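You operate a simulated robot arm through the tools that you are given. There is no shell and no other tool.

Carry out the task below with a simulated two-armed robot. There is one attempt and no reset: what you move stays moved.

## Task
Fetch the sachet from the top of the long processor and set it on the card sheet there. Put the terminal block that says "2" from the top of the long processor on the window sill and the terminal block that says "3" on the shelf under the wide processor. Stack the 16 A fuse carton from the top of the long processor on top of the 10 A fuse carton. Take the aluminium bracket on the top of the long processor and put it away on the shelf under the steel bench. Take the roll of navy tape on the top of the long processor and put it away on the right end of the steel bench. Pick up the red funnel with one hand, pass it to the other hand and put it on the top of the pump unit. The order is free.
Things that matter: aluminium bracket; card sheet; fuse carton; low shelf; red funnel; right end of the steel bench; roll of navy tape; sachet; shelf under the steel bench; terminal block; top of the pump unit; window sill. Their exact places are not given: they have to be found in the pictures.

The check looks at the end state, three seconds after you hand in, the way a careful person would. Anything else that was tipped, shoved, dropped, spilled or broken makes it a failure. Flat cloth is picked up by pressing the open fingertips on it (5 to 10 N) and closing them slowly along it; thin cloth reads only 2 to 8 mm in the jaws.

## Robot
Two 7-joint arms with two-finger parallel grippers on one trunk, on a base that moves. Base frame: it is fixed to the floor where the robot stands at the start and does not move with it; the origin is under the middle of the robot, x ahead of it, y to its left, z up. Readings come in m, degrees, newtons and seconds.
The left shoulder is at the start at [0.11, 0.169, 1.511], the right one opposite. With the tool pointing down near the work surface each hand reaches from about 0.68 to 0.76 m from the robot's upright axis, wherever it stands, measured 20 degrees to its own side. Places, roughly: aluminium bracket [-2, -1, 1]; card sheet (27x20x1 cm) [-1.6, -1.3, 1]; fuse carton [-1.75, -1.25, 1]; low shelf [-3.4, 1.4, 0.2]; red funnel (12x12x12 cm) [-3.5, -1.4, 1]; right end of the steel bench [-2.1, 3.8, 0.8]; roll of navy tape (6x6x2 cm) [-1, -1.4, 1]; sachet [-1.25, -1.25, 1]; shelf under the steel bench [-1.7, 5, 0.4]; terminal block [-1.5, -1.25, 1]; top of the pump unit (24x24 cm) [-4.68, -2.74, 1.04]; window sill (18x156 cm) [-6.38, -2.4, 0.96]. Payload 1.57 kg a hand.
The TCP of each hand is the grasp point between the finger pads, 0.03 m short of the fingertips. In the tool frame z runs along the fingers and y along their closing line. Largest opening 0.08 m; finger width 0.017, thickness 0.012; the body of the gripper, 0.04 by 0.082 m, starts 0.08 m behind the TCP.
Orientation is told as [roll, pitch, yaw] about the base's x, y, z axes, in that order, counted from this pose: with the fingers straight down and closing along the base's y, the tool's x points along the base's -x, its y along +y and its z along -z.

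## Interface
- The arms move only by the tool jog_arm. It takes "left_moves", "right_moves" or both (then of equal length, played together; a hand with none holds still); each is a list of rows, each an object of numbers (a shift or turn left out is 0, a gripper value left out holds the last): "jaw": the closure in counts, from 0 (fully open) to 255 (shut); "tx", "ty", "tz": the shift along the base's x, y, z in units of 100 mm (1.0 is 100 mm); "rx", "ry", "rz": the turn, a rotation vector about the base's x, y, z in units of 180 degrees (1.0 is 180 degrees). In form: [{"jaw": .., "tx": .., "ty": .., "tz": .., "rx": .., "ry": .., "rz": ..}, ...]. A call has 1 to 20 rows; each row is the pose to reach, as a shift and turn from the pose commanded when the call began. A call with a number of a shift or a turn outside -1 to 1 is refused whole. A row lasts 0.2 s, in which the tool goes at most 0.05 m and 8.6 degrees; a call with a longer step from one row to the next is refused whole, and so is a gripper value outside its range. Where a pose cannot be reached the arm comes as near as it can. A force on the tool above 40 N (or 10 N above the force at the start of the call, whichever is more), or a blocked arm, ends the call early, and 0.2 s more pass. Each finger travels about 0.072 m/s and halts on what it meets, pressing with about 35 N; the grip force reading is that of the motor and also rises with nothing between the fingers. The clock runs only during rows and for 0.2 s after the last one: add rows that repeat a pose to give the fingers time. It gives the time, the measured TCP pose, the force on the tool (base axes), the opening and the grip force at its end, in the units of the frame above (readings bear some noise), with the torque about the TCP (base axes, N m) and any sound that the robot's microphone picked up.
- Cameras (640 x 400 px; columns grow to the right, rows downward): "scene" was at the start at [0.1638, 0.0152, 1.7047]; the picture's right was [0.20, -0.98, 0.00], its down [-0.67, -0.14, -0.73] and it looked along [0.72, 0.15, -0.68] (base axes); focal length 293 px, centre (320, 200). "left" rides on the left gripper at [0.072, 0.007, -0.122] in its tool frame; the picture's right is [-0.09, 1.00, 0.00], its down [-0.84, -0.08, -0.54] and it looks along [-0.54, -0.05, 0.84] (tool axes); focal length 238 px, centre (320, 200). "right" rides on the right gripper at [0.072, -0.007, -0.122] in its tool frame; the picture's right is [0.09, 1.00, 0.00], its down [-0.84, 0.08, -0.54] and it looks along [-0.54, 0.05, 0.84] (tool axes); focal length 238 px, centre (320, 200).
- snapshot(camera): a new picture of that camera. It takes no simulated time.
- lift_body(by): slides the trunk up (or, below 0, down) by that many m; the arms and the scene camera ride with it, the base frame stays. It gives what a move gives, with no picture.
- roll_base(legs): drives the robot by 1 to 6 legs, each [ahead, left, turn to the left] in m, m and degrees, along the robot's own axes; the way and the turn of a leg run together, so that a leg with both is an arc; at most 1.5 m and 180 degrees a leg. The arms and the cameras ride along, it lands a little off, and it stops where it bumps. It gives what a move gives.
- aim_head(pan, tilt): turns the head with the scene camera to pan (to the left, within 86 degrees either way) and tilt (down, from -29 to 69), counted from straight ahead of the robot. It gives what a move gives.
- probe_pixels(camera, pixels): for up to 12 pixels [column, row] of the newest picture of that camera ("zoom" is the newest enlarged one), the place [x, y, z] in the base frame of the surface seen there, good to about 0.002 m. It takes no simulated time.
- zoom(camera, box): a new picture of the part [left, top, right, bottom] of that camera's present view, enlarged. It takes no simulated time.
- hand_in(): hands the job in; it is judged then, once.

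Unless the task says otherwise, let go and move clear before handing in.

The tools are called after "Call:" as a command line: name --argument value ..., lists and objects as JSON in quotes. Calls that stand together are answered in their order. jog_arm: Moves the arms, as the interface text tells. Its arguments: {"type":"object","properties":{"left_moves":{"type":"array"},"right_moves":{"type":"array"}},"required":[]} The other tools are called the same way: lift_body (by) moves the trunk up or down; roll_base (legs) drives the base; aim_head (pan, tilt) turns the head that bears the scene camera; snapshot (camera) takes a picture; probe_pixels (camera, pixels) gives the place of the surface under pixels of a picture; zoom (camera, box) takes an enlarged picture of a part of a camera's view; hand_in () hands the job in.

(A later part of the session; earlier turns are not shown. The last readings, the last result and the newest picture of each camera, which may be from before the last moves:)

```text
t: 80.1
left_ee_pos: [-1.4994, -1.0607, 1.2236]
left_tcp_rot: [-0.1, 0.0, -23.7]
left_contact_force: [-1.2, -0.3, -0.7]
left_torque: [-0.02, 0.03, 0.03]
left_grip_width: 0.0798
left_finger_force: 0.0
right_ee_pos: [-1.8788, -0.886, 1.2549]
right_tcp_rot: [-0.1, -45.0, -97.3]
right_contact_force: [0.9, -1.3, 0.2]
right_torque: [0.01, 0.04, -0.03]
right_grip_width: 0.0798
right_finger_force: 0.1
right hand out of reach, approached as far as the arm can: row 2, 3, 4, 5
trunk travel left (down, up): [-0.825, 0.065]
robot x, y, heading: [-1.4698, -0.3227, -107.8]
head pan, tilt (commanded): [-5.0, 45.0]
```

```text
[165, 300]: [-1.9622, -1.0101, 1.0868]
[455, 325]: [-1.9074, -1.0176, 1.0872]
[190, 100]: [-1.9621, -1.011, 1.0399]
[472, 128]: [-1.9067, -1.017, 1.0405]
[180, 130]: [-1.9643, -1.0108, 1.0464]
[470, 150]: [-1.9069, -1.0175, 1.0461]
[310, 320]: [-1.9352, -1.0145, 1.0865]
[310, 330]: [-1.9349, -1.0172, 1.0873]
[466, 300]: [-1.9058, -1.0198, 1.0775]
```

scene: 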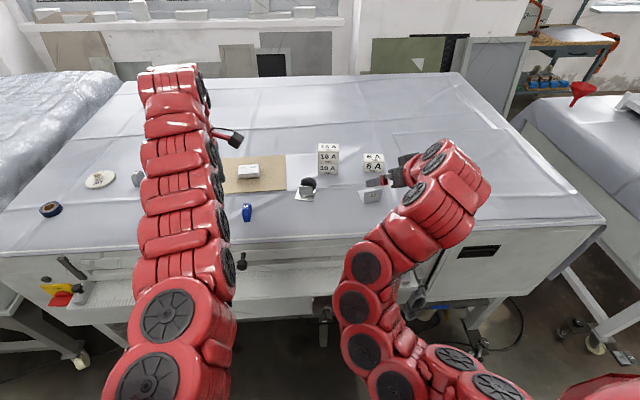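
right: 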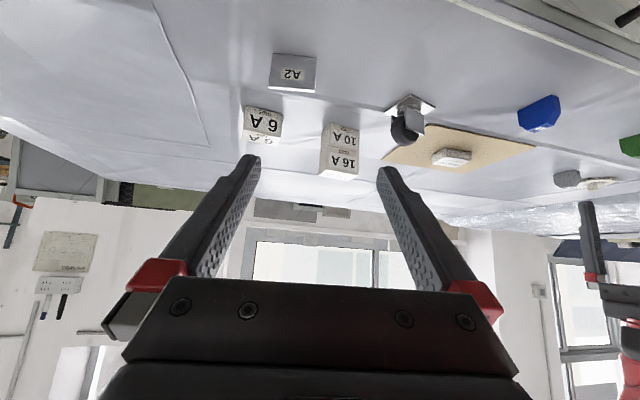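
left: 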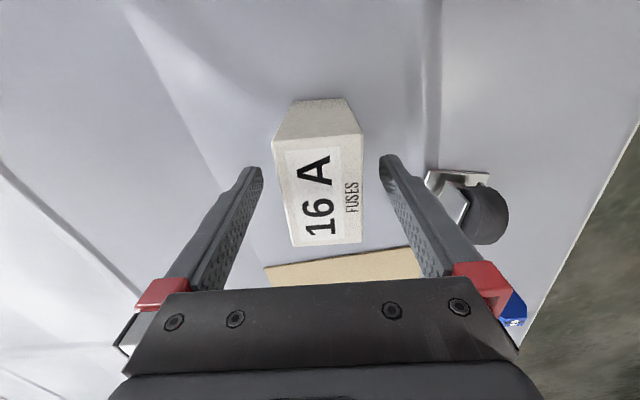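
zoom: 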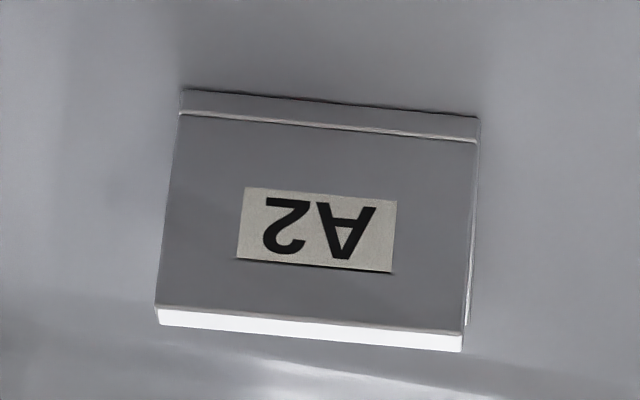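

Flange spans (-1.964,-1.010) to (-1.906,-1.018), top z 1.088. I'll go to a pre-grasp 10 cm back along the tilted tool axis.

Call:
jog_arm --right_moves '[{"tx": -0.15, "ty": -0.2, "tz": -0.3}, {"tx": -0.3, "ty": -0.4, "tz": -0.6}, {"tx": -0.4, "ty": -0.55, "tz": -0.9}, {"tx": -0.48, "ty": -0.64, "tz": -1.0}, {"tx": -0.48, "ty": -0.64, "tz": -1.0}]'

Call:
snapshot --camera "right"

```text
t: 81.3
left_ee_pos: [-1.5008, -1.0596, 1.2255]
left_tcp_rot: [-0.2, -0.2, -23.7]
left_contact_force: [0.1, -0.8, -0.6]
left_torque: [-0.01, 0.0, 0.0]
left_grip_width: 0.0802
left_finger_force: 0.0
right_ee_pos: [-1.9295, -0.949, 1.1531]
right_tcp_rot: [-0.1, -45.2, -97.3]
right_contact_force: [-0.6, -0.6, 0.5]
right_torque: [-0.01, 0.01, -0.02]
right_grip_width: 0.0799
right_finger_force: 0.1
trunk travel left (down, up): [-0.825, 0.065]
robot x, y, heading: [-1.4757, -0.3277, -108.1]
head pan, tilt (commanded): [-5.0, 45.0]
```

```text
taken
```

right: 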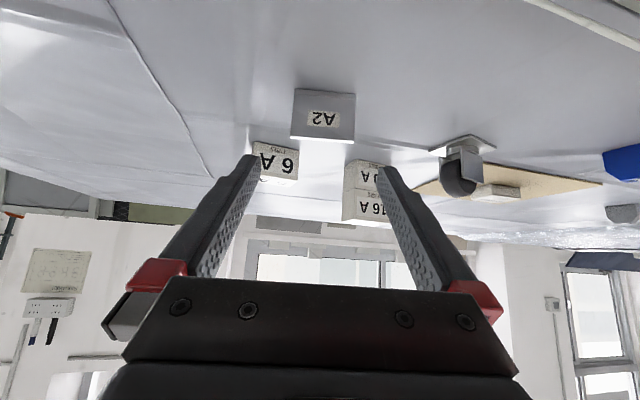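

The bracket is centred (px ~323) between the fingers. Approach along the tool axis to the grasp point.

Call:
jog_arm --right_moves '[{"tx": -0.02, "ty": -0.24, "tz": -0.26}, {"tx": -0.045, "ty": -0.48, "tz": -0.52}, {"tx": -0.06, "ty": -0.66, "tz": -0.72}, {"tx": -0.065, "ty": -0.71, "tz": -0.78}, {"tx": -0.065, "ty": -0.71, "tz": -0.78}]'

Call:
snapshot --camera "right"

Call:
zoom --camera "scene" --box '[330, 140, 430, 220]'

```text
t: 82.5
left_ee_pos: [-1.5019, -1.0598, 1.2259]
left_tcp_rot: [0.0, -0.2, -23.7]
left_contact_force: [0.1, -0.1, 0.2]
left_torque: [0.01, 0.0, 0.0]
left_grip_width: 0.0802
left_finger_force: 0.0
right_ee_pos: [-1.9363, -1.0195, 1.0742]
right_tcp_rot: [-0.1, -45.1, -97.2]
right_contact_force: [0.2, -0.6, -0.7]
right_torque: [0.04, -0.01, 0.01]
right_grip_width: 0.08
right_finger_force: 0.0
trunk travel left (down, up): [-0.825, 0.065]
robot x, y, heading: [-1.4725, -0.3246, -108.0]
head pan, tilt (commanded): [-5.0, 45.0]
```

```text
taken
```

right: 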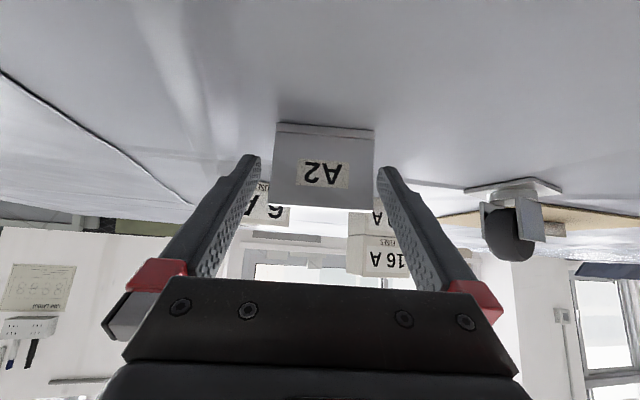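

```text
5.00 times, centred on (380, 180) of scene
```

zoom: 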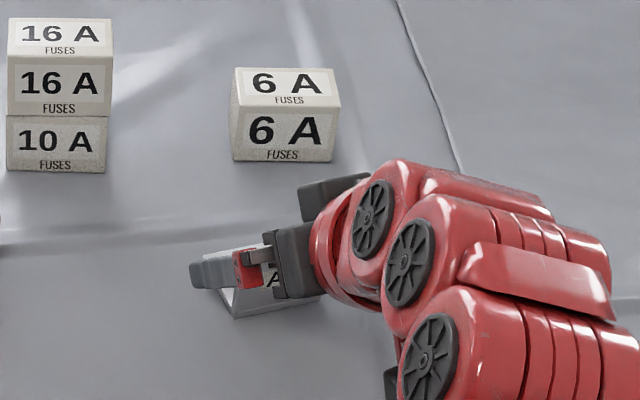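

No contact and the bracket sits between the fingers (275–375 px vs fingers 258/380). Closing gently.

Call:
jog_arm --right_moves '[{"jaw": 40}, {"jaw": 65}, {"jaw": 85}, {"jaw": 90}, {"jaw": 90}]'

Call:
snapshot --camera "right"

```text
t: 83.7
left_ee_pos: [-1.5017, -1.0601, 1.2243]
left_tcp_rot: [-0.1, -0.1, -23.7]
left_contact_force: [-0.7, 0.7, 0.2]
left_torque: [0.0, 0.02, 0.03]
left_grip_width: 0.0799
left_finger_force: 0.0
right_ee_pos: [-1.9366, -1.0215, 1.0758]
right_tcp_rot: [-0.1, -45.1, -97.3]
right_contact_force: [-0.3, -0.4, 0.5]
right_torque: [-0.03, 0.0, 0.01]
right_grip_width: 0.0594
right_finger_force: 34.9
trunk travel left (down, up): [-0.825, 0.065]
robot x, y, heading: [-1.4752, -0.3248, -107.9]
head pan, tilt (commanded): [-5.0, 45.0]
```

```text
taken
```

right: 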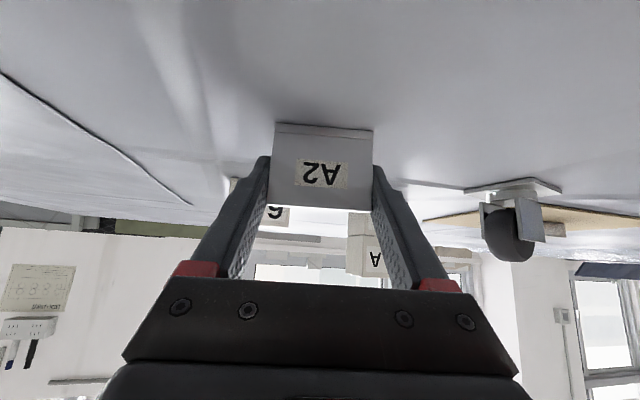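

Gripped at 0.059 m, 35 N. Now I lift the bracket straight up a little and verify it doesn't rotate in the grip.

Call:
jog_arm --right_moves '[{"tz": 0.2}, {"tz": 0.5}, {"tz": 0.8}, {"tz": 1.0}, {"tz": 1.0}]'

Call:
snapshot --camera "right"

Call:
snapshot --camera "scene"

```text
t: 84.9
left_ee_pos: [-1.5004, -1.0599, 1.225]
left_tcp_rot: [-0.1, 0.0, -23.7]
left_contact_force: [-0.3, 0.4, -0.1]
left_torque: [0.0, 0.0, 0.04]
left_grip_width: 0.08
left_finger_force: 0.0
right_ee_pos: [-1.9354, -1.0209, 1.1748]
right_tcp_rot: [-0.2, -45.0, -97.2]
right_contact_force: [0.1, 0.4, -1.0]
right_torque: [0.03, 0.01, -0.01]
right_grip_width: 0.0595
right_finger_force: 35.0
trunk travel left (down, up): [-0.825, 0.065]
robot x, y, heading: [-1.4774, -0.3264, -108.0]
head pan, tilt (commanded): [-5.0, 45.0]
```

```text
taken
```

right: 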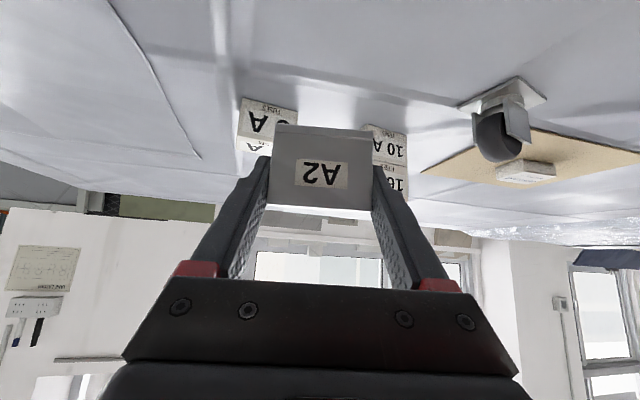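

```text
taken
```

scene: 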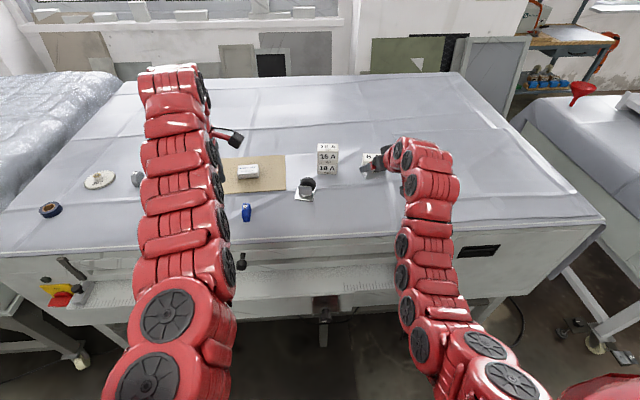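

The bracket is held steadily. I'll raise the trunk 6 cm for clearance over the castor (1.111) and carton stack (1.138), then slide left toward the tape.

Call:
lift_body --by 0.06

Call:
roll_base --legs '[[0, 0.56, 0], [0.08, 0, 0]]'

Call:
aim_head --pan 10 --tilt 50

Call:
snapshot --camera "scene"

Call:
snapshot --camera "left"

```text
t: 85.9
left_ee_pos: [-1.5023, -1.0598, 1.2842]
left_tcp_rot: [-0.1, -0.1, -23.7]
left_contact_force: [-0.2, 0.6, -0.1]
left_torque: [0.01, -0.01, -0.01]
left_grip_width: 0.0798
left_finger_force: 0.1
right_ee_pos: [-1.9357, -1.02, 1.2357]
right_tcp_rot: [-0.1, -45.0, -97.2]
right_contact_force: [-0.4, 0.4, -1.1]
right_torque: [0.04, -0.04, 0.01]
right_grip_width: 0.0594
right_finger_force: 35.0
trunk travel left (down, up): [-0.885, 0.005]
robot x, y, heading: [-1.4747, -0.324, -108.0]
head pan, tilt (commanded): [-5.0, 45.0]
```

```text
t: 89.8
left_ee_pos: [-0.9843, -1.3071, 1.2878]
left_tcp_rot: [-0.3, -0.3, -23.5]
left_contact_force: [-0.1, 0.4, 0.0]
left_torque: [-0.01, 0.0, 0.03]
left_grip_width: 0.0799
left_finger_force: 0.0
right_ee_pos: [-1.4177, -1.2689, 1.2373]
right_tcp_rot: [-0.2, -45.2, -97.2]
right_contact_force: [0.4, -0.4, -1.0]
right_torque: [-0.04, 0.05, 0.05]
right_grip_width: 0.0592
right_finger_force: 35.2
trunk travel left (down, up): [-0.885, 0.005]
robot x, y, heading: [-0.9596, -0.5746, -108.0]
head pan, tilt (commanded): [-5.0, 45.0]
```

```text
t: 90.6
left_ee_pos: [-0.986, -1.3119, 1.2838]
left_tcp_rot: [0.1, -0.2, -23.6]
left_contact_force: [0.5, -0.6, 0.3]
left_torque: [0.0, 0.02, 0.0]
left_grip_width: 0.0797
left_finger_force: 0.0
right_ee_pos: [-1.4199, -1.2736, 1.2331]
right_tcp_rot: [-0.1, -44.9, -97.2]
right_contact_force: [-0.4, -0.7, -1.4]
right_torque: [0.0, 0.0, 0.06]
right_grip_width: 0.0594
right_finger_force: 34.9
trunk travel left (down, up): [-0.885, 0.005]
robot x, y, heading: [-0.9602, -0.574, -107.8]
head pan, tilt (commanded): [10.0, 50.0]
```

```text
taken
```

scene: 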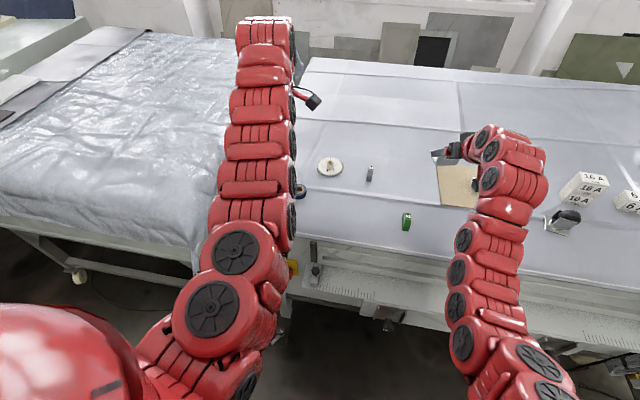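

```text
taken
```

left: 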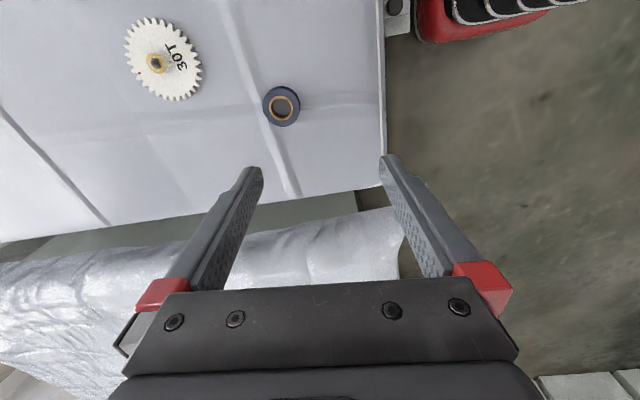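

The tape is at (281,106) in the left wrist view. I'll probe its centre.

Call:
probe_pixels --camera "left" --pixels '[[281, 89], [281, 121], [265, 105], [298, 107], [270, 95], [293, 95], [240, 130], [281, 106]]'

```text
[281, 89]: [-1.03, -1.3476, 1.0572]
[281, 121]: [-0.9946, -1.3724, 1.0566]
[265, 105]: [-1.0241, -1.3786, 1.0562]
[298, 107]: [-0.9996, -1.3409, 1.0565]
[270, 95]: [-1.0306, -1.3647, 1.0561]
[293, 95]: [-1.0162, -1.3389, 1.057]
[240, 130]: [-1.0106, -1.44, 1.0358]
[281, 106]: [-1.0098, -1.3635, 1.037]
```

Tape centre is (-1.012,-1.360), top z 1.057. I'll move 6 cm ahead and lower the trunk 10 cm so the left hand is within reach.

Call:
roll_base --legs '[[0.06, 0, 0]]'

Call:
lift_body --by -0.1

Call:
snapshot --camera "left"

Call:
snapshot --camera "scene"

```text
t: 91.6
left_ee_pos: [-1.0004, -1.3588, 1.2894]
left_tcp_rot: [-0.5, -0.2, -23.6]
left_contact_force: [0.5, 0.4, 0.6]
left_torque: [0.0, 0.03, -0.04]
left_grip_width: 0.0797
left_finger_force: 0.1
right_ee_pos: [-1.4363, -1.3226, 1.2392]
right_tcp_rot: [-0.2, -45.3, -97.1]
right_contact_force: [0.6, 0.8, -0.6]
right_torque: [0.01, 0.05, -0.02]
right_grip_width: 0.0592
right_finger_force: 34.8
trunk travel left (down, up): [-0.885, 0.005]
robot x, y, heading: [-0.9775, -0.6293, -108.0]
head pan, tilt (commanded): [10.0, 50.0]
```

```text
t: 92.9
left_ee_pos: [-1.003, -1.3654, 1.1853]
left_tcp_rot: [-0.1, -0.3, -23.6]
left_contact_force: [-1.1, 0.5, 0.0]
left_torque: [-0.02, 0.01, -0.01]
left_grip_width: 0.08
left_finger_force: 0.1
right_ee_pos: [-1.4378, -1.3287, 1.1341]
right_tcp_rot: [-0.2, -45.0, -97.2]
right_contact_force: [-0.8, -0.4, -1.6]
right_torque: [-0.01, 0.0, 0.02]
right_grip_width: 0.0597
right_finger_force: 35.3
trunk travel left (down, up): [-0.785, 0.105]
robot x, y, heading: [-0.9747, -0.6308, -108.1]
head pan, tilt (commanded): [10.0, 50.0]
```

```text
taken
```

left: 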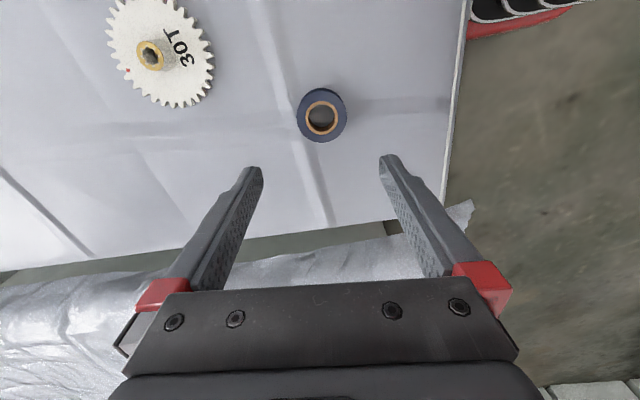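

```text
taken
```

scene: 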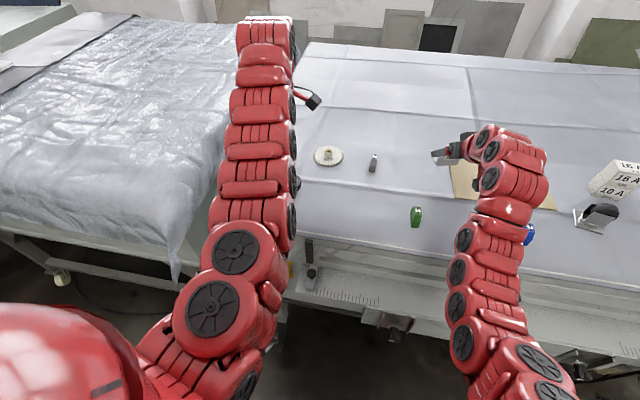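

Call:
probe_pixels --camera "left" --pixels '[[322, 90], [322, 137], [299, 114], [345, 114], [305, 98], [340, 98], [250, 180], [322, 114]]'

```text
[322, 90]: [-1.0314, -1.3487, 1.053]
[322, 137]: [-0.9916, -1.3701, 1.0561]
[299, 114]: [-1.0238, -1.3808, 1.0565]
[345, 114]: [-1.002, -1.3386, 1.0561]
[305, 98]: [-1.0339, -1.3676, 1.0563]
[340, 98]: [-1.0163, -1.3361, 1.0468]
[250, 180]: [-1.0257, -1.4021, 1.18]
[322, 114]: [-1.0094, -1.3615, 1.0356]
```

Centre confirmed. Shift (-0.0095,+0.0056), descend in two stages to z≈1.073.

Call:
jog_arm --left_moves '[{"tx": -0.095, "ty": 0.056, "tz": -0.1}, {"tx": -0.095, "ty": 0.056, "tz": -0.5}, {"tx": -0.095, "ty": 0.056, "tz": -0.85}, {"tx": -0.095, "ty": 0.056, "tz": -0.85}]'

Call:
snapshot --camera "left"

```text
t: 93.9
left_ee_pos: [-1.0117, -1.3589, 1.0993]
left_tcp_rot: [-0.2, -0.1, -23.6]
left_contact_force: [0.6, 0.2, -0.3]
left_torque: [-0.01, 0.04, -0.03]
left_grip_width: 0.0799
left_finger_force: 0.0
right_ee_pos: [-1.4381, -1.3262, 1.1355]
right_tcp_rot: [-0.1, -45.1, -97.2]
right_contact_force: [0.4, -0.4, -1.3]
right_torque: [0.03, 0.01, 0.02]
right_grip_width: 0.0595
right_finger_force: 35.7
trunk travel left (down, up): [-0.785, 0.105]
robot x, y, heading: [-0.9755, -0.6269, -108.1]
head pan, tilt (commanded): [10.0, 50.0]
```

```text
taken
```

left: 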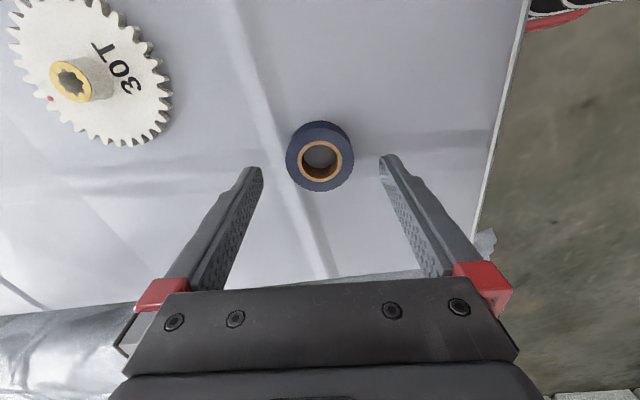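

Centred. Descend the remaining 2.5 cm and close.

Call:
jog_arm --left_moves '[{"tz": -0.15}, {"tz": -0.25}, {"tz": -0.25}, {"tz": -0.25, "jaw": 60}, {"tz": -0.25, "jaw": 85}, {"tz": -0.25, "jaw": 105}, {"tz": -0.25, "jaw": 105}, {"tz": -0.25, "jaw": 105}]'

Call:
snapshot --camera "left"

```text
t: 95.7
left_ee_pos: [-1.0136, -1.3595, 1.0753]
left_tcp_rot: [-0.3, -0.1, -23.6]
left_contact_force: [0.3, 0.1, 0.1]
left_torque: [0.0, -0.02, 0.0]
left_grip_width: 0.0489
left_finger_force: 34.8
right_ee_pos: [-1.4379, -1.3272, 1.1344]
right_tcp_rot: [-0.1, -45.0, -97.2]
right_contact_force: [-0.2, 0.1, -1.0]
right_torque: [0.01, 0.0, 0.0]
right_grip_width: 0.0594
right_finger_force: 34.4
trunk travel left (down, up): [-0.785, 0.105]
robot x, y, heading: [-0.9772, -0.6325, -107.8]
head pan, tilt (commanded): [10.0, 50.0]
```

```text
taken
```

left: 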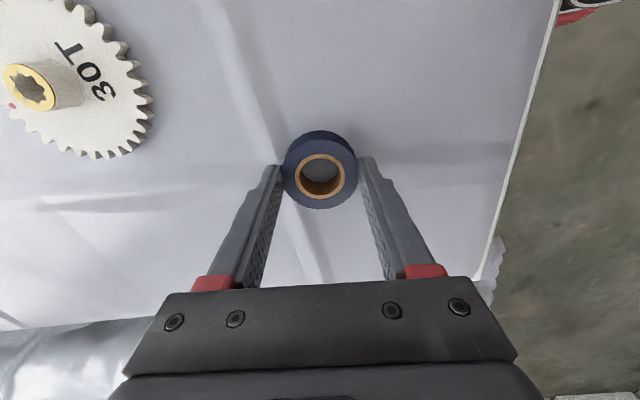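

Tape gripped (0.049 m, 35 N). Lift both hands with the trunk and back away from the processor.

Call:
lift_body --by 0.1

Call:
roll_base --legs '[[-0.45, 0, 0]]'

Call:
snapshot --camera "left"

Call:
snapshot --camera "scene"

```text
t: 97.0
left_ee_pos: [-1.0123, -1.3603, 1.175]
left_tcp_rot: [-0.1, -0.1, -23.6]
left_contact_force: [-1.3, 0.0, 0.2]
left_torque: [0.0, 0.0, -0.03]
left_grip_width: 0.0493
left_finger_force: 34.9
right_ee_pos: [-1.4375, -1.3267, 1.2343]
right_tcp_rot: [0.0, -45.0, -97.2]
right_contact_force: [0.4, 0.7, -0.9]
right_torque: [-0.01, 0.02, -0.01]
right_grip_width: 0.0593
right_finger_force: 35.1
trunk travel left (down, up): [-0.885, 0.005]
robot x, y, heading: [-0.9735, -0.6303, -107.8]
head pan, tilt (commanded): [10.0, 50.0]
```

```text
t: 99.8
left_ee_pos: [-0.8748, -0.9315, 1.1752]
left_tcp_rot: [-0.1, -0.1, -23.7]
left_contact_force: [0.4, 0.8, -0.5]
left_torque: [0.01, 0.01, -0.02]
left_grip_width: 0.0493
left_finger_force: 35.1
right_ee_pos: [-1.3004, -0.8989, 1.2342]
right_tcp_rot: [-0.1, -45.0, -97.3]
right_contact_force: [-0.9, 0.3, -1.2]
right_torque: [0.01, 0.0, 0.0]
right_grip_width: 0.0595
right_finger_force: 35.3
trunk travel left (down, up): [-0.885, 0.005]
robot x, y, heading: [-0.8356, -0.2047, -108.1]
head pan, tilt (commanded): [10.0, 50.0]
```

```text
taken
```

left: 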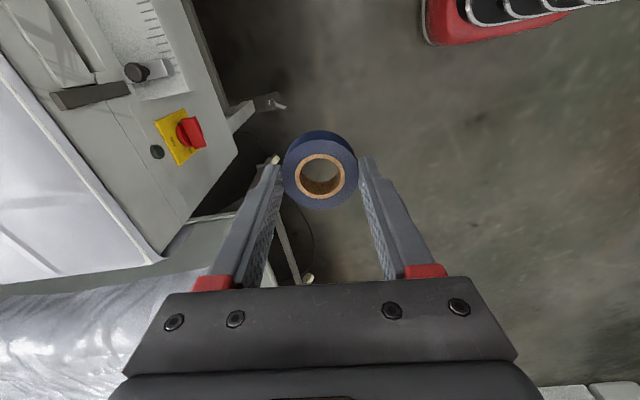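

```text
taken
```

scene: 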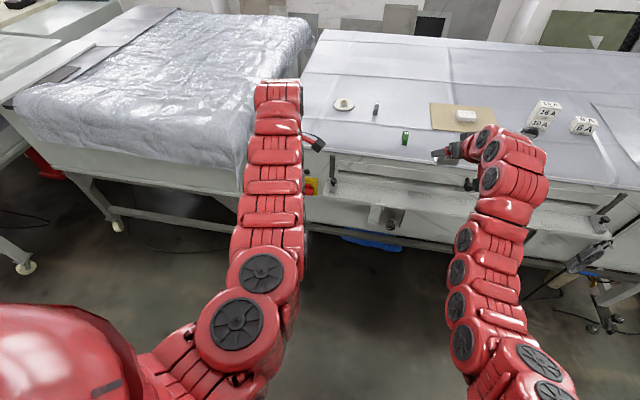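

Both items are secure. I'll turn right 90° and drive along the corridor, then scout the way to the bench.

Call:
roll_base --legs '[[0, 0, -90], [1.4, 0.1, 0]]'

Call:
aim_head --pan -80 --tilt 20

Call:
snapshot --camera "scene"

Call:
aim_head --pan -30 --tilt 20

Call:
snapshot --camera "scene"

```text
t: 110.6
left_ee_pos: [-2.9345, 0.2019, 1.1756]
left_tcp_rot: [-0.3, -0.2, -114.5]
left_contact_force: [-0.2, -0.4, -0.4]
left_torque: [-0.01, 0.01, 0.0]
left_grip_width: 0.0492
left_finger_force: 35.2
right_ee_pos: [-2.8955, 0.6266, 1.2354]
right_tcp_rot: [-0.1, -45.0, 171.9]
right_contact_force: [-0.5, -0.4, 0.0]
right_torque: [-0.01, 0.02, 0.04]
right_grip_width: 0.0594
right_finger_force: 35.3
trunk travel left (down, up): [-0.885, 0.005]
robot x, y, heading: [-2.2067, 0.155, 161.5]
head pan, tilt (commanded): [10.0, 50.0]
```

```text
t: 112.3
left_ee_pos: [-2.9341, 0.2037, 1.1765]
left_tcp_rot: [-0.2, -0.1, -114.5]
left_contact_force: [0.4, 0.0, 0.2]
left_torque: [0.01, 0.0, 0.03]
left_grip_width: 0.049
left_finger_force: 35.1
right_ee_pos: [-2.895, 0.627, 1.2342]
right_tcp_rot: [-0.1, -45.0, 171.9]
right_contact_force: [0.1, 0.0, -1.2]
right_torque: [-0.01, -0.06, 0.04]
right_grip_width: 0.0594
right_finger_force: 35.4
trunk travel left (down, up): [-0.885, 0.005]
robot x, y, heading: [-2.2087, 0.1537, 161.4]
head pan, tilt (commanded): [-80.0, 20.0]
```

```text
taken
```

scene: 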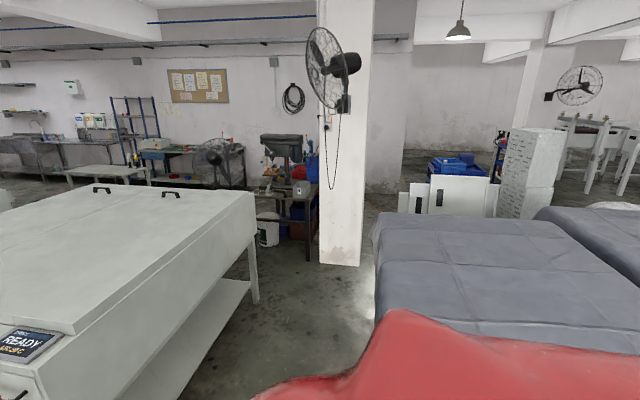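

```text
t: 113.5
left_ee_pos: [-2.9345, 0.2028, 1.175]
left_tcp_rot: [-0.3, -0.1, -114.4]
left_contact_force: [0.4, 1.1, -1.0]
left_torque: [0.0, -0.01, 0.0]
left_grip_width: 0.0493
left_finger_force: 35.0
right_ee_pos: [-2.8953, 0.628, 1.2341]
right_tcp_rot: [-0.1, -45.0, 172.0]
right_contact_force: [0.2, -0.4, -0.6]
right_torque: [-0.02, -0.01, 0.05]
right_grip_width: 0.0595
right_finger_force: 35.1
trunk travel left (down, up): [-0.885, 0.005]
robot x, y, heading: [-2.2084, 0.1586, 161.4]
head pan, tilt (commanded): [-30.0, 20.0]
```

```text
taken
```

scene: 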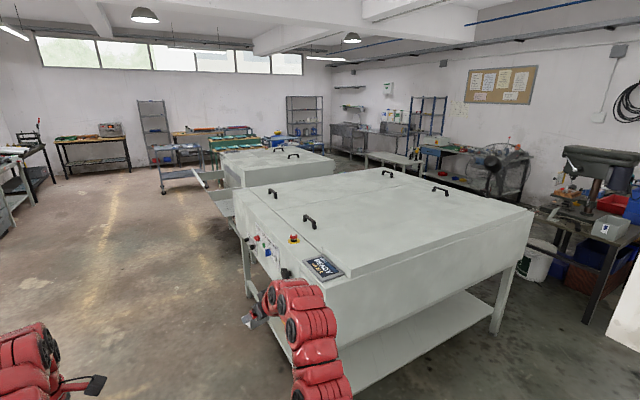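

The bench end (-2.1,3.8) should appear near px (284,174) in the pan -80 view. I'll zoom there.

Call:
aim_head --pan -75 --tilt 20

Call:
snapshot --camera "scene"

Call:
zoom --camera "scene" --box '[230, 110, 410, 260]'

Call:
probe_pixels --camera "zoom" --pixels '[[120, 190], [200, 200], [270, 200], [290, 190], [180, 250], [230, 250], [320, 250], [260, 140], [100, 300], [350, 330], [60, 150], [30, 200]]'

```text
t: 114.6
left_ee_pos: [-2.9348, 0.202, 1.1761]
left_tcp_rot: [-0.2, 0.0, -114.5]
left_contact_force: [-0.3, -0.4, -0.7]
left_torque: [0.02, 0.01, 0.02]
left_grip_width: 0.0491
left_finger_force: 35.0
right_ee_pos: [-2.8966, 0.6266, 1.2344]
right_tcp_rot: [-0.1, -45.0, 171.9]
right_contact_force: [-0.2, -0.1, -0.8]
right_torque: [0.02, 0.0, -0.01]
right_grip_width: 0.0593
right_finger_force: 35.0
trunk travel left (down, up): [-0.885, 0.005]
robot x, y, heading: [-2.2086, 0.1584, 161.2]
head pan, tilt (commanded): [-75.0, 20.0]
```

```text
taken
```

scene: 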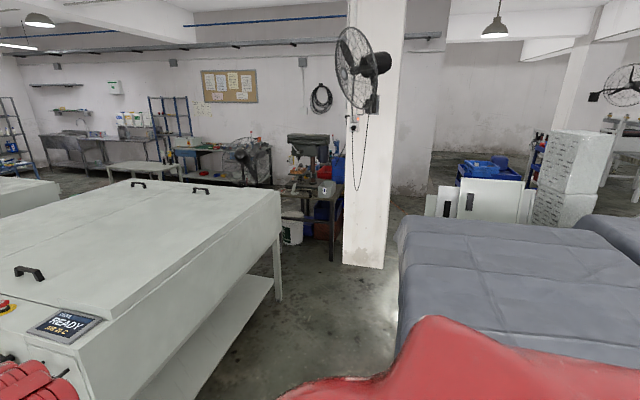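

```text
2.67 times, centred on (320, 185) of scene
```

zoom: 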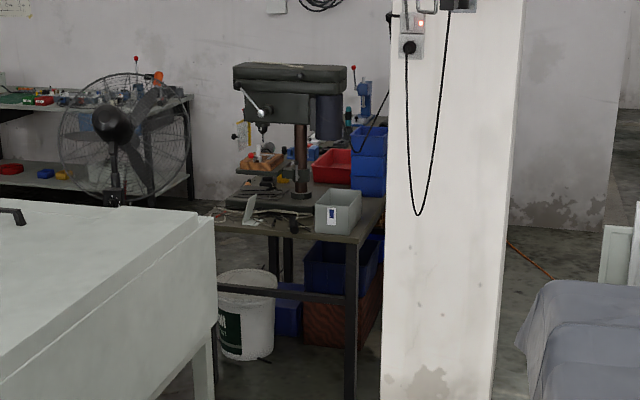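

```text
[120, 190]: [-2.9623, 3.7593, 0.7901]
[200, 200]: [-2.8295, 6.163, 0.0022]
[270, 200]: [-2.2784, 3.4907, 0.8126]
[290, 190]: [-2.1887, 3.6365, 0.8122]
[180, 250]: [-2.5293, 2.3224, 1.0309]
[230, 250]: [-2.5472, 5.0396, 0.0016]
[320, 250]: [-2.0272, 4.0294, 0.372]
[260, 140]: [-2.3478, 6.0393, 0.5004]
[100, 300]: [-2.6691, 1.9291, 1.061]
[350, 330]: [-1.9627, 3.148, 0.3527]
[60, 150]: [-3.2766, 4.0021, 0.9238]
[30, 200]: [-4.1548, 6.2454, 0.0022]
```

The drill stand and a long bench run away from me behind it; the accessible side seems to be the -x side where a pedestal fan stands. I'll probe the layout on the left of the wide processor for a route.

Call:
aim_head --pan -35 --tilt 20

Call:
snapshot --camera "scene"

Call:
probe_pixels --camera "scene" --pixels '[[240, 215], [250, 290], [205, 220], [190, 200], [225, 190], [360, 170], [430, 185], [370, 200], [520, 185], [530, 150], [490, 150], [150, 260]]'

Call:
zoom --camera "scene" --box '[360, 110, 600, 260]'

```text
t: 115.7
left_ee_pos: [-2.9339, 0.203, 1.1751]
left_tcp_rot: [-0.2, -0.2, -114.5]
left_contact_force: [0.6, -0.7, 0.1]
left_torque: [-0.01, 0.0, 0.04]
left_grip_width: 0.049
left_finger_force: 35.2
right_ee_pos: [-2.8961, 0.6281, 1.2341]
right_tcp_rot: [-0.1, -44.9, 171.9]
right_contact_force: [-0.3, 0.7, -1.5]
right_torque: [-0.02, 0.03, 0.05]
right_grip_width: 0.0592
right_finger_force: 35.0
trunk travel left (down, up): [-0.885, 0.005]
robot x, y, heading: [-2.202, 0.1527, 161.1]
head pan, tilt (commanded): [-35.0, 20.0]
```

```text
taken
```

scene: 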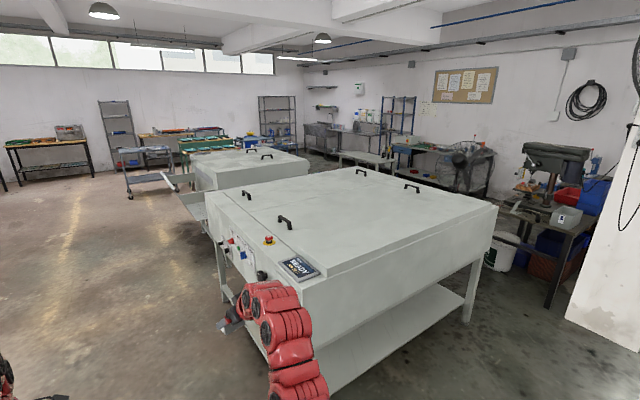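

```text
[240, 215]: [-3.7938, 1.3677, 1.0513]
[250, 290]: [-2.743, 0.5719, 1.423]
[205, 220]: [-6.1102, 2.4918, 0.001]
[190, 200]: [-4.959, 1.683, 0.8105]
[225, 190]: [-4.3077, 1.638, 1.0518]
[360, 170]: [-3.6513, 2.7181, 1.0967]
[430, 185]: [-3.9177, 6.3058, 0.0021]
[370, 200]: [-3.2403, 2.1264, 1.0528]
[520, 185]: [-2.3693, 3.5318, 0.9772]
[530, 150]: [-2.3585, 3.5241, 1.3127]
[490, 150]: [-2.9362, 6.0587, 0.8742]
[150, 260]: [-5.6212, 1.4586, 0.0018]
```

```text
2.67 times, centred on (480, 185) of scene
```

zoom: 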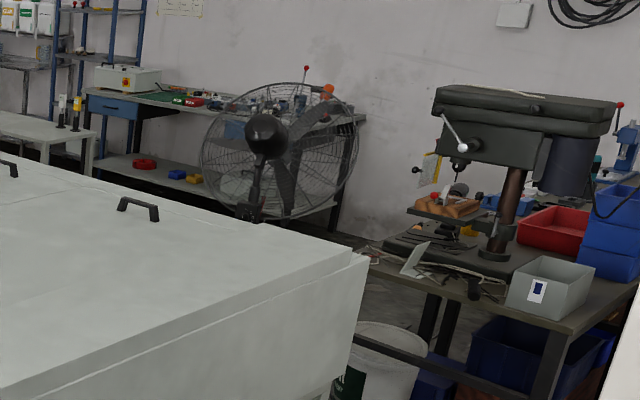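

The bench's near (right) end with the drill press faces the aisle between the wide processor and the covered table. I'll move to the aisle mouth, turn to face +n (heading ~71°) and look closer.

Call:
roll_base --legs '[[0.52, 0, 0], [0, 0, -90]]'

Call:
aim_head --pan 0 --tilt 20

Call:
snapshot --camera "scene"

Call:
zoom --camera "scene" --box '[200, 100, 400, 225]'

```text
t: 122.5
left_ee_pos: [-2.6478, 1.0483, 1.176]
left_tcp_rot: [-0.2, 0.0, 155.4]
left_contact_force: [-0.3, -0.2, -0.5]
left_torque: [0.02, -0.01, 0.01]
left_grip_width: 0.0489
left_finger_force: 34.8
right_ee_pos: [-2.2223, 1.0093, 1.2338]
right_tcp_rot: [-0.2, -44.9, 81.8]
right_contact_force: [-0.2, -0.8, -1.4]
right_torque: [0.0, -0.01, 0.01]
right_grip_width: 0.0596
right_finger_force: 35.0
trunk travel left (down, up): [-0.885, 0.005]
robot x, y, heading: [-2.6937, 0.3206, 70.9]
head pan, tilt (commanded): [-35.0, 20.0]
```

```text
t: 123.5
left_ee_pos: [-2.6469, 1.0499, 1.1759]
left_tcp_rot: [-0.1, -0.1, 155.4]
left_contact_force: [0.6, -0.9, -0.6]
left_torque: [0.05, 0.0, -0.02]
left_grip_width: 0.049
left_finger_force: 34.9
right_ee_pos: [-2.2239, 1.0103, 1.2351]
right_tcp_rot: [-0.2, -45.0, 81.8]
right_contact_force: [0.1, -0.1, -1.6]
right_torque: [0.03, -0.04, -0.01]
right_grip_width: 0.0593
right_finger_force: 35.7
trunk travel left (down, up): [-0.885, 0.005]
robot x, y, heading: [-2.6991, 0.3225, 71.0]
head pan, tilt (commanded): [0.0, 20.0]
```

```text
taken
```

scene: 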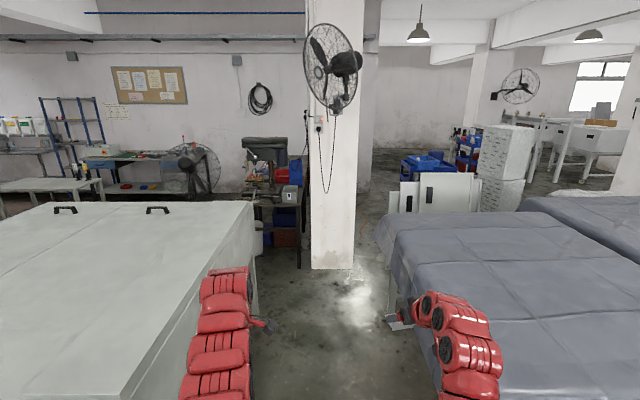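

```text
3.20 times, centred on (300, 162) of scene
```

zoom: 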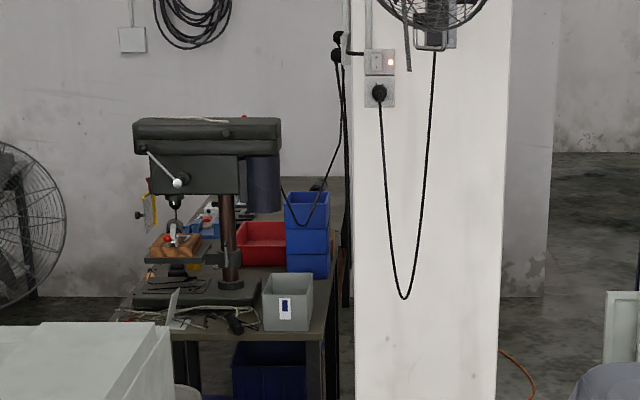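

The bench continues behind the drill press; its working side is beyond. I'll go back along the corridor to the left of the wide processor and look up there.

Call:
roll_base --legs '[[0, 0, 90], [1.5, 0.15, 0], [0.6, 0, 0]]'

Call:
aim_head --pan -70 --tilt 20

Call:
snapshot --camera "scene"

Call:
aim_head --pan 0 --tilt 20

Call:
snapshot --camera "scene"

```text
refused: leg 2 is longer than a leg can be; nothing moved
```

```text
t: 124.9
left_ee_pos: [-2.648, 1.0497, 1.1741]
left_tcp_rot: [-0.2, 0.0, 155.4]
left_contact_force: [-0.9, 0.7, -0.7]
left_torque: [0.01, -0.02, 0.02]
left_grip_width: 0.0489
left_finger_force: 34.9
right_ee_pos: [-2.2234, 1.0094, 1.2361]
right_tcp_rot: [-0.1, -45.0, 81.8]
right_contact_force: [0.0, -0.1, -1.3]
right_torque: [-0.04, 0.02, 0.01]
right_grip_width: 0.0596
right_finger_force: 34.6
trunk travel left (down, up): [-0.885, 0.005]
robot x, y, heading: [-2.6956, 0.3236, 71.2]
head pan, tilt (commanded): [-70.0, 20.0]
```

```text
taken
```

scene: 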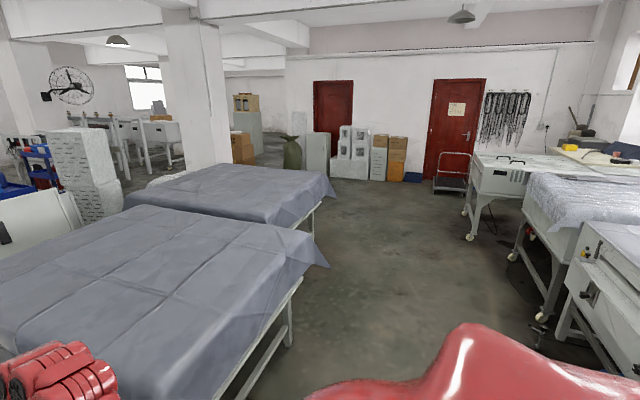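

```text
t: 126.3
left_ee_pos: [-2.6484, 1.0497, 1.1756]
left_tcp_rot: [-0.2, -0.1, 155.4]
left_contact_force: [-0.4, -0.2, -0.5]
left_torque: [-0.02, 0.05, 0.0]
left_grip_width: 0.0493
left_finger_force: 35.6
right_ee_pos: [-2.2216, 1.0089, 1.2353]
right_tcp_rot: [-0.1, -45.0, 81.8]
right_contact_force: [-0.2, 0.3, -0.9]
right_torque: [-0.01, 0.0, 0.02]
right_grip_width: 0.0595
right_finger_force: 35.3
trunk travel left (down, up): [-0.885, 0.005]
robot x, y, heading: [-2.6948, 0.3233, 71.1]
head pan, tilt (commanded): [0.0, 20.0]
```

```text
taken
```

scene: 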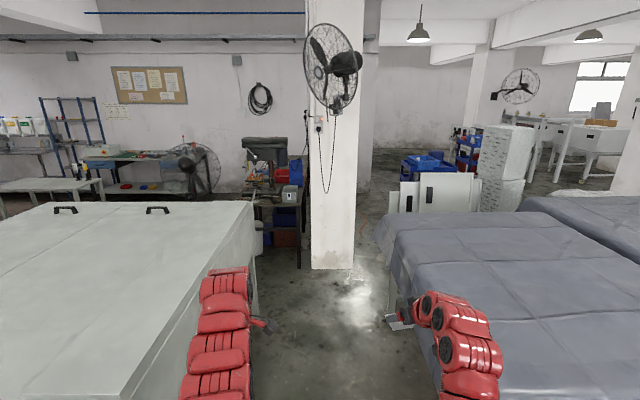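

The leg was refused (too long), nothing moved. Since I'm already facing the aisle, I'll drive 1.2 m up it and look at the bench from close.

Call:
roll_base --legs '[[1.2, 0, 0]]'

Call:
aim_head --pan 5 --tilt 25

Call:
snapshot --camera "scene"

```text
t: 132.4
left_ee_pos: [-2.2652, 2.1815, 1.1749]
left_tcp_rot: [-0.2, -0.1, 155.7]
left_contact_force: [0.1, 1.5, 0.1]
left_torque: [-0.02, -0.02, 0.01]
left_grip_width: 0.0493
left_finger_force: 34.8
right_ee_pos: [-1.8405, 2.1432, 1.2342]
right_tcp_rot: [-0.1, -45.1, 82.1]
right_contact_force: [0.3, -1.0, -1.4]
right_torque: [-0.01, 0.01, 0.03]
right_grip_width: 0.0595
right_finger_force: 35.2
trunk travel left (down, up): [-0.885, 0.005]
robot x, y, heading: [-2.3121, 1.4533, 71.4]
head pan, tilt (commanded): [0.0, 20.0]
```

```text
t: 133.1
left_ee_pos: [-2.2648, 2.1812, 1.1752]
left_tcp_rot: [-0.2, -0.1, 155.6]
left_contact_force: [0.3, -0.7, -0.7]
left_torque: [0.0, -0.04, 0.0]
left_grip_width: 0.0491
left_finger_force: 34.8
right_ee_pos: [-1.8386, 2.1423, 1.2346]
right_tcp_rot: [-0.1, -45.0, 82.1]
right_contact_force: [-1.0, 0.2, -0.6]
right_torque: [-0.03, -0.01, -0.01]
right_grip_width: 0.0595
right_finger_force: 35.0
trunk travel left (down, up): [-0.885, 0.005]
robot x, y, heading: [-2.3134, 1.4523, 71.2]
head pan, tilt (commanded): [5.0, 25.0]
```

```text
taken
```

scene: 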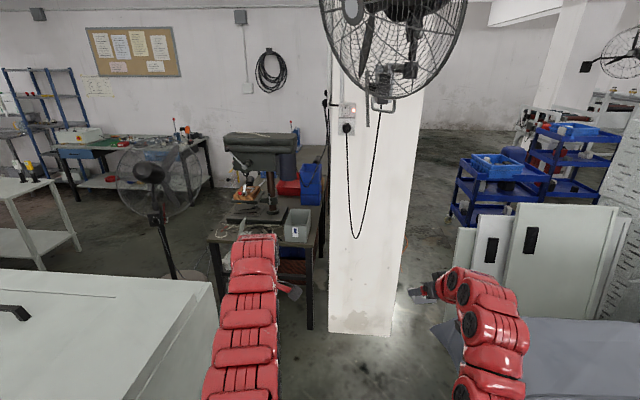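

Call:
zoom --camera "scene" --box '[190, 110, 340, 230]'

Call:
probe_pixels --camera "scene" --pixels '[[215, 235], [315, 235], [310, 155], [300, 150], [320, 180], [245, 190], [300, 330], [170, 280], [210, 280], [150, 170], [350, 250], [395, 300]]'

```text
3.33 times, centred on (265, 170) of scene
```

zoom: 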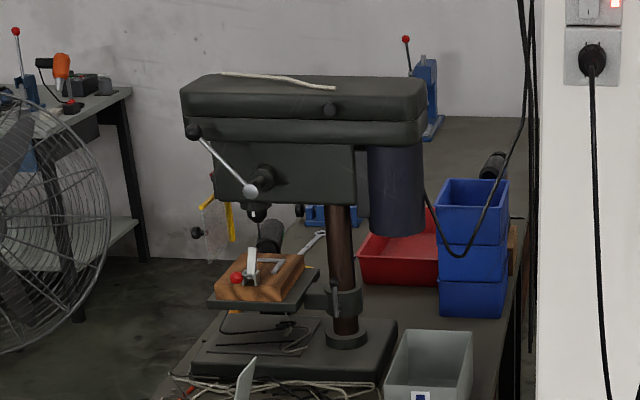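

```text
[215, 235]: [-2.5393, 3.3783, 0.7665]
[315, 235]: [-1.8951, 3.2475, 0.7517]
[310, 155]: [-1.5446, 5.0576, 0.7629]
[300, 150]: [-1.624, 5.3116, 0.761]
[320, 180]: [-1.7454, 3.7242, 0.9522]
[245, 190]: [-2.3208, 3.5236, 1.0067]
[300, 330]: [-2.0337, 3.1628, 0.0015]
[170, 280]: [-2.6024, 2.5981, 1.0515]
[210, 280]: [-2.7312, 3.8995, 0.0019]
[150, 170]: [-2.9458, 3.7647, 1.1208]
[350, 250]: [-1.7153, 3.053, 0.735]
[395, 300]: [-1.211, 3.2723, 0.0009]
```

A long bench (top z≈0.76) runs from the drill press back past (-1.62,5.31). I'll pan left to see the floor area behind the wide processor and find an entry.

Call:
aim_head --pan 45 --tilt 20

Call:
snapshot --camera "scene"

Call:
probe_pixels --camera "scene" --pixels '[[470, 230], [420, 210], [330, 200], [240, 190], [300, 230], [380, 230], [540, 300], [500, 260], [450, 170], [200, 200], [100, 200], [560, 350]]'

```text
t: 134.1
left_ee_pos: [-2.2647, 2.1813, 1.1746]
left_tcp_rot: [-0.2, -0.1, 155.6]
left_contact_force: [0.3, 0.4, 0.2]
left_torque: [-0.02, 0.02, -0.02]
left_grip_width: 0.0492
left_finger_force: 35.1
right_ee_pos: [-1.8399, 2.1433, 1.2342]
right_tcp_rot: [-0.1, -45.1, 82.0]
right_contact_force: [0.1, 0.7, -0.1]
right_torque: [-0.02, -0.01, -0.01]
right_grip_width: 0.0594
right_finger_force: 35.5
trunk travel left (down, up): [-0.885, 0.005]
robot x, y, heading: [-2.3105, 1.4515, 71.5]
head pan, tilt (commanded): [45.0, 20.0]
```

```text
taken
```

scene: 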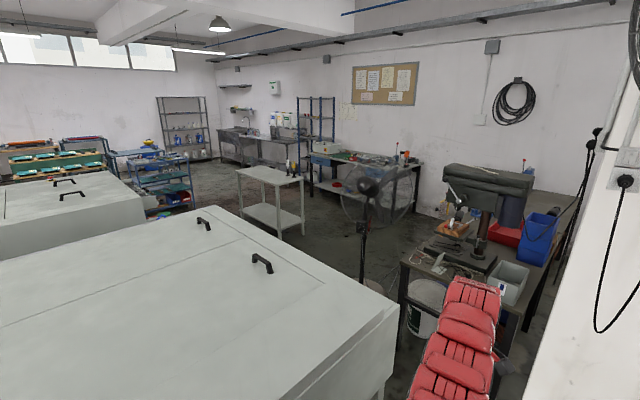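

```text
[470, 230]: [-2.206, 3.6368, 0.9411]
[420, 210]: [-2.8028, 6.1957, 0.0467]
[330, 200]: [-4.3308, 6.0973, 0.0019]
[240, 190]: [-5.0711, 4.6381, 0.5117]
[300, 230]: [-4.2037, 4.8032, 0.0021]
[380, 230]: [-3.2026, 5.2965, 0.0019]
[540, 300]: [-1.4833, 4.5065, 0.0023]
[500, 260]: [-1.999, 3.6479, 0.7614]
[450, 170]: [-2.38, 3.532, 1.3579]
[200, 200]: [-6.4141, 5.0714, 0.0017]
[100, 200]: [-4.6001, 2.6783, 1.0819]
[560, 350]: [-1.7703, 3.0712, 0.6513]
```

The bench's +x side (floor at (-1.48,4.5)) may be reachable past the pillar. I'll look right of the pillar and measure that passage.

Call:
aim_head --pan -15 --tilt 30

Call:
snapshot --camera "scene"

Call:
probe_pixels --camera "scene" --pixels '[[225, 290], [285, 295], [300, 240], [300, 150], [350, 220], [365, 190], [400, 150], [310, 300], [340, 270], [320, 120], [250, 290], [430, 220]]'

```text
t: 135.4
left_ee_pos: [-2.2652, 2.1822, 1.1757]
left_tcp_rot: [-0.2, -0.1, 155.5]
left_contact_force: [-0.4, 0.9, -0.1]
left_torque: [0.0, 0.03, -0.01]
left_grip_width: 0.0492
left_finger_force: 35.1
right_ee_pos: [-1.8394, 2.1434, 1.2356]
right_tcp_rot: [-0.2, -45.0, 82.0]
right_contact_force: [-1.0, 0.9, -0.7]
right_torque: [-0.05, 0.0, 0.01]
right_grip_width: 0.0593
right_finger_force: 35.2
trunk travel left (down, up): [-0.885, 0.005]
robot x, y, heading: [-2.308, 1.4553, 71.5]
head pan, tilt (commanded): [-15.0, 30.0]
```

```text
taken
```

scene: 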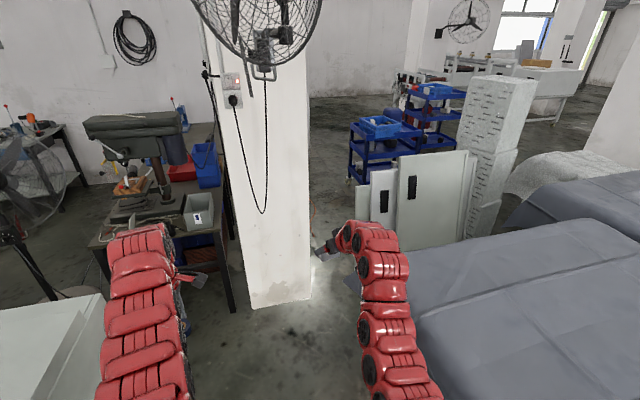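

```text
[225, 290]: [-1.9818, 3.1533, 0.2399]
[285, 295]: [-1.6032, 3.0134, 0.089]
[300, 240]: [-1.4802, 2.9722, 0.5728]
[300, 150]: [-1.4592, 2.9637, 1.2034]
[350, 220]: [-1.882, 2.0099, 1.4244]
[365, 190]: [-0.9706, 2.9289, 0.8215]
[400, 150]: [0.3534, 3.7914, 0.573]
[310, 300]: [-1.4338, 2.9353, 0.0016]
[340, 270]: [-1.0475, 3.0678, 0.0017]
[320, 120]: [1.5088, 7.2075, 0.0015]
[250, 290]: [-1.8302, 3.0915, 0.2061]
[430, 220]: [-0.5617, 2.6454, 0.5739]
```

The passage right of the pillar is only ~0.46 m, too narrow. I'll measure the second machine behind the wide processor to plan the route around on the -x side.

Call:
aim_head --pan 55 --tilt 15

Call:
snapshot --camera "scene"

Call:
probe_pixels --camera "scene" --pixels '[[60, 195], [190, 190], [205, 205], [130, 170], [205, 230], [290, 230], [270, 215], [360, 225], [340, 165], [300, 165], [240, 190], [150, 230]]'

```text
t: 136.8
left_ee_pos: [-2.2655, 2.183, 1.1743]
left_tcp_rot: [-0.2, 0.0, 155.6]
left_contact_force: [0.4, -0.1, -0.2]
left_torque: [-0.03, -0.02, 0.02]
left_grip_width: 0.0491
left_finger_force: 34.7
right_ee_pos: [-1.8398, 2.1422, 1.2362]
right_tcp_rot: [-0.1, -45.0, 82.1]
right_contact_force: [0.4, 0.1, -0.7]
right_torque: [-0.03, 0.0, 0.03]
right_grip_width: 0.0593
right_finger_force: 35.3
trunk travel left (down, up): [-0.885, 0.005]
robot x, y, heading: [-2.3136, 1.451, 71.1]
head pan, tilt (commanded): [55.0, 15.0]
```

```text
taken
```

scene: 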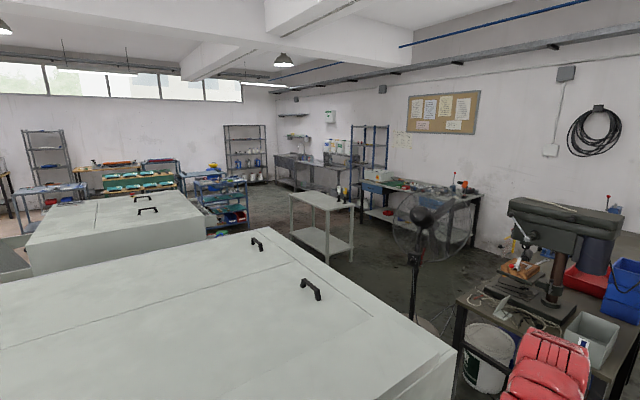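

```text
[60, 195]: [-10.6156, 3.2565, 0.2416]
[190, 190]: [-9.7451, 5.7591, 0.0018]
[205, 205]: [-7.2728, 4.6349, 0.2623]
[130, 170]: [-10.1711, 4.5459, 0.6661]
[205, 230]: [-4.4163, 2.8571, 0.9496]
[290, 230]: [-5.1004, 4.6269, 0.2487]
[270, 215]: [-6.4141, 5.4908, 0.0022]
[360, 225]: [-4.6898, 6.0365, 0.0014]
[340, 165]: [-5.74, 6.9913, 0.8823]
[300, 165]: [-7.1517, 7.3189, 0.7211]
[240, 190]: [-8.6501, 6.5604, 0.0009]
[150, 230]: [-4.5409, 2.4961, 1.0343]
```

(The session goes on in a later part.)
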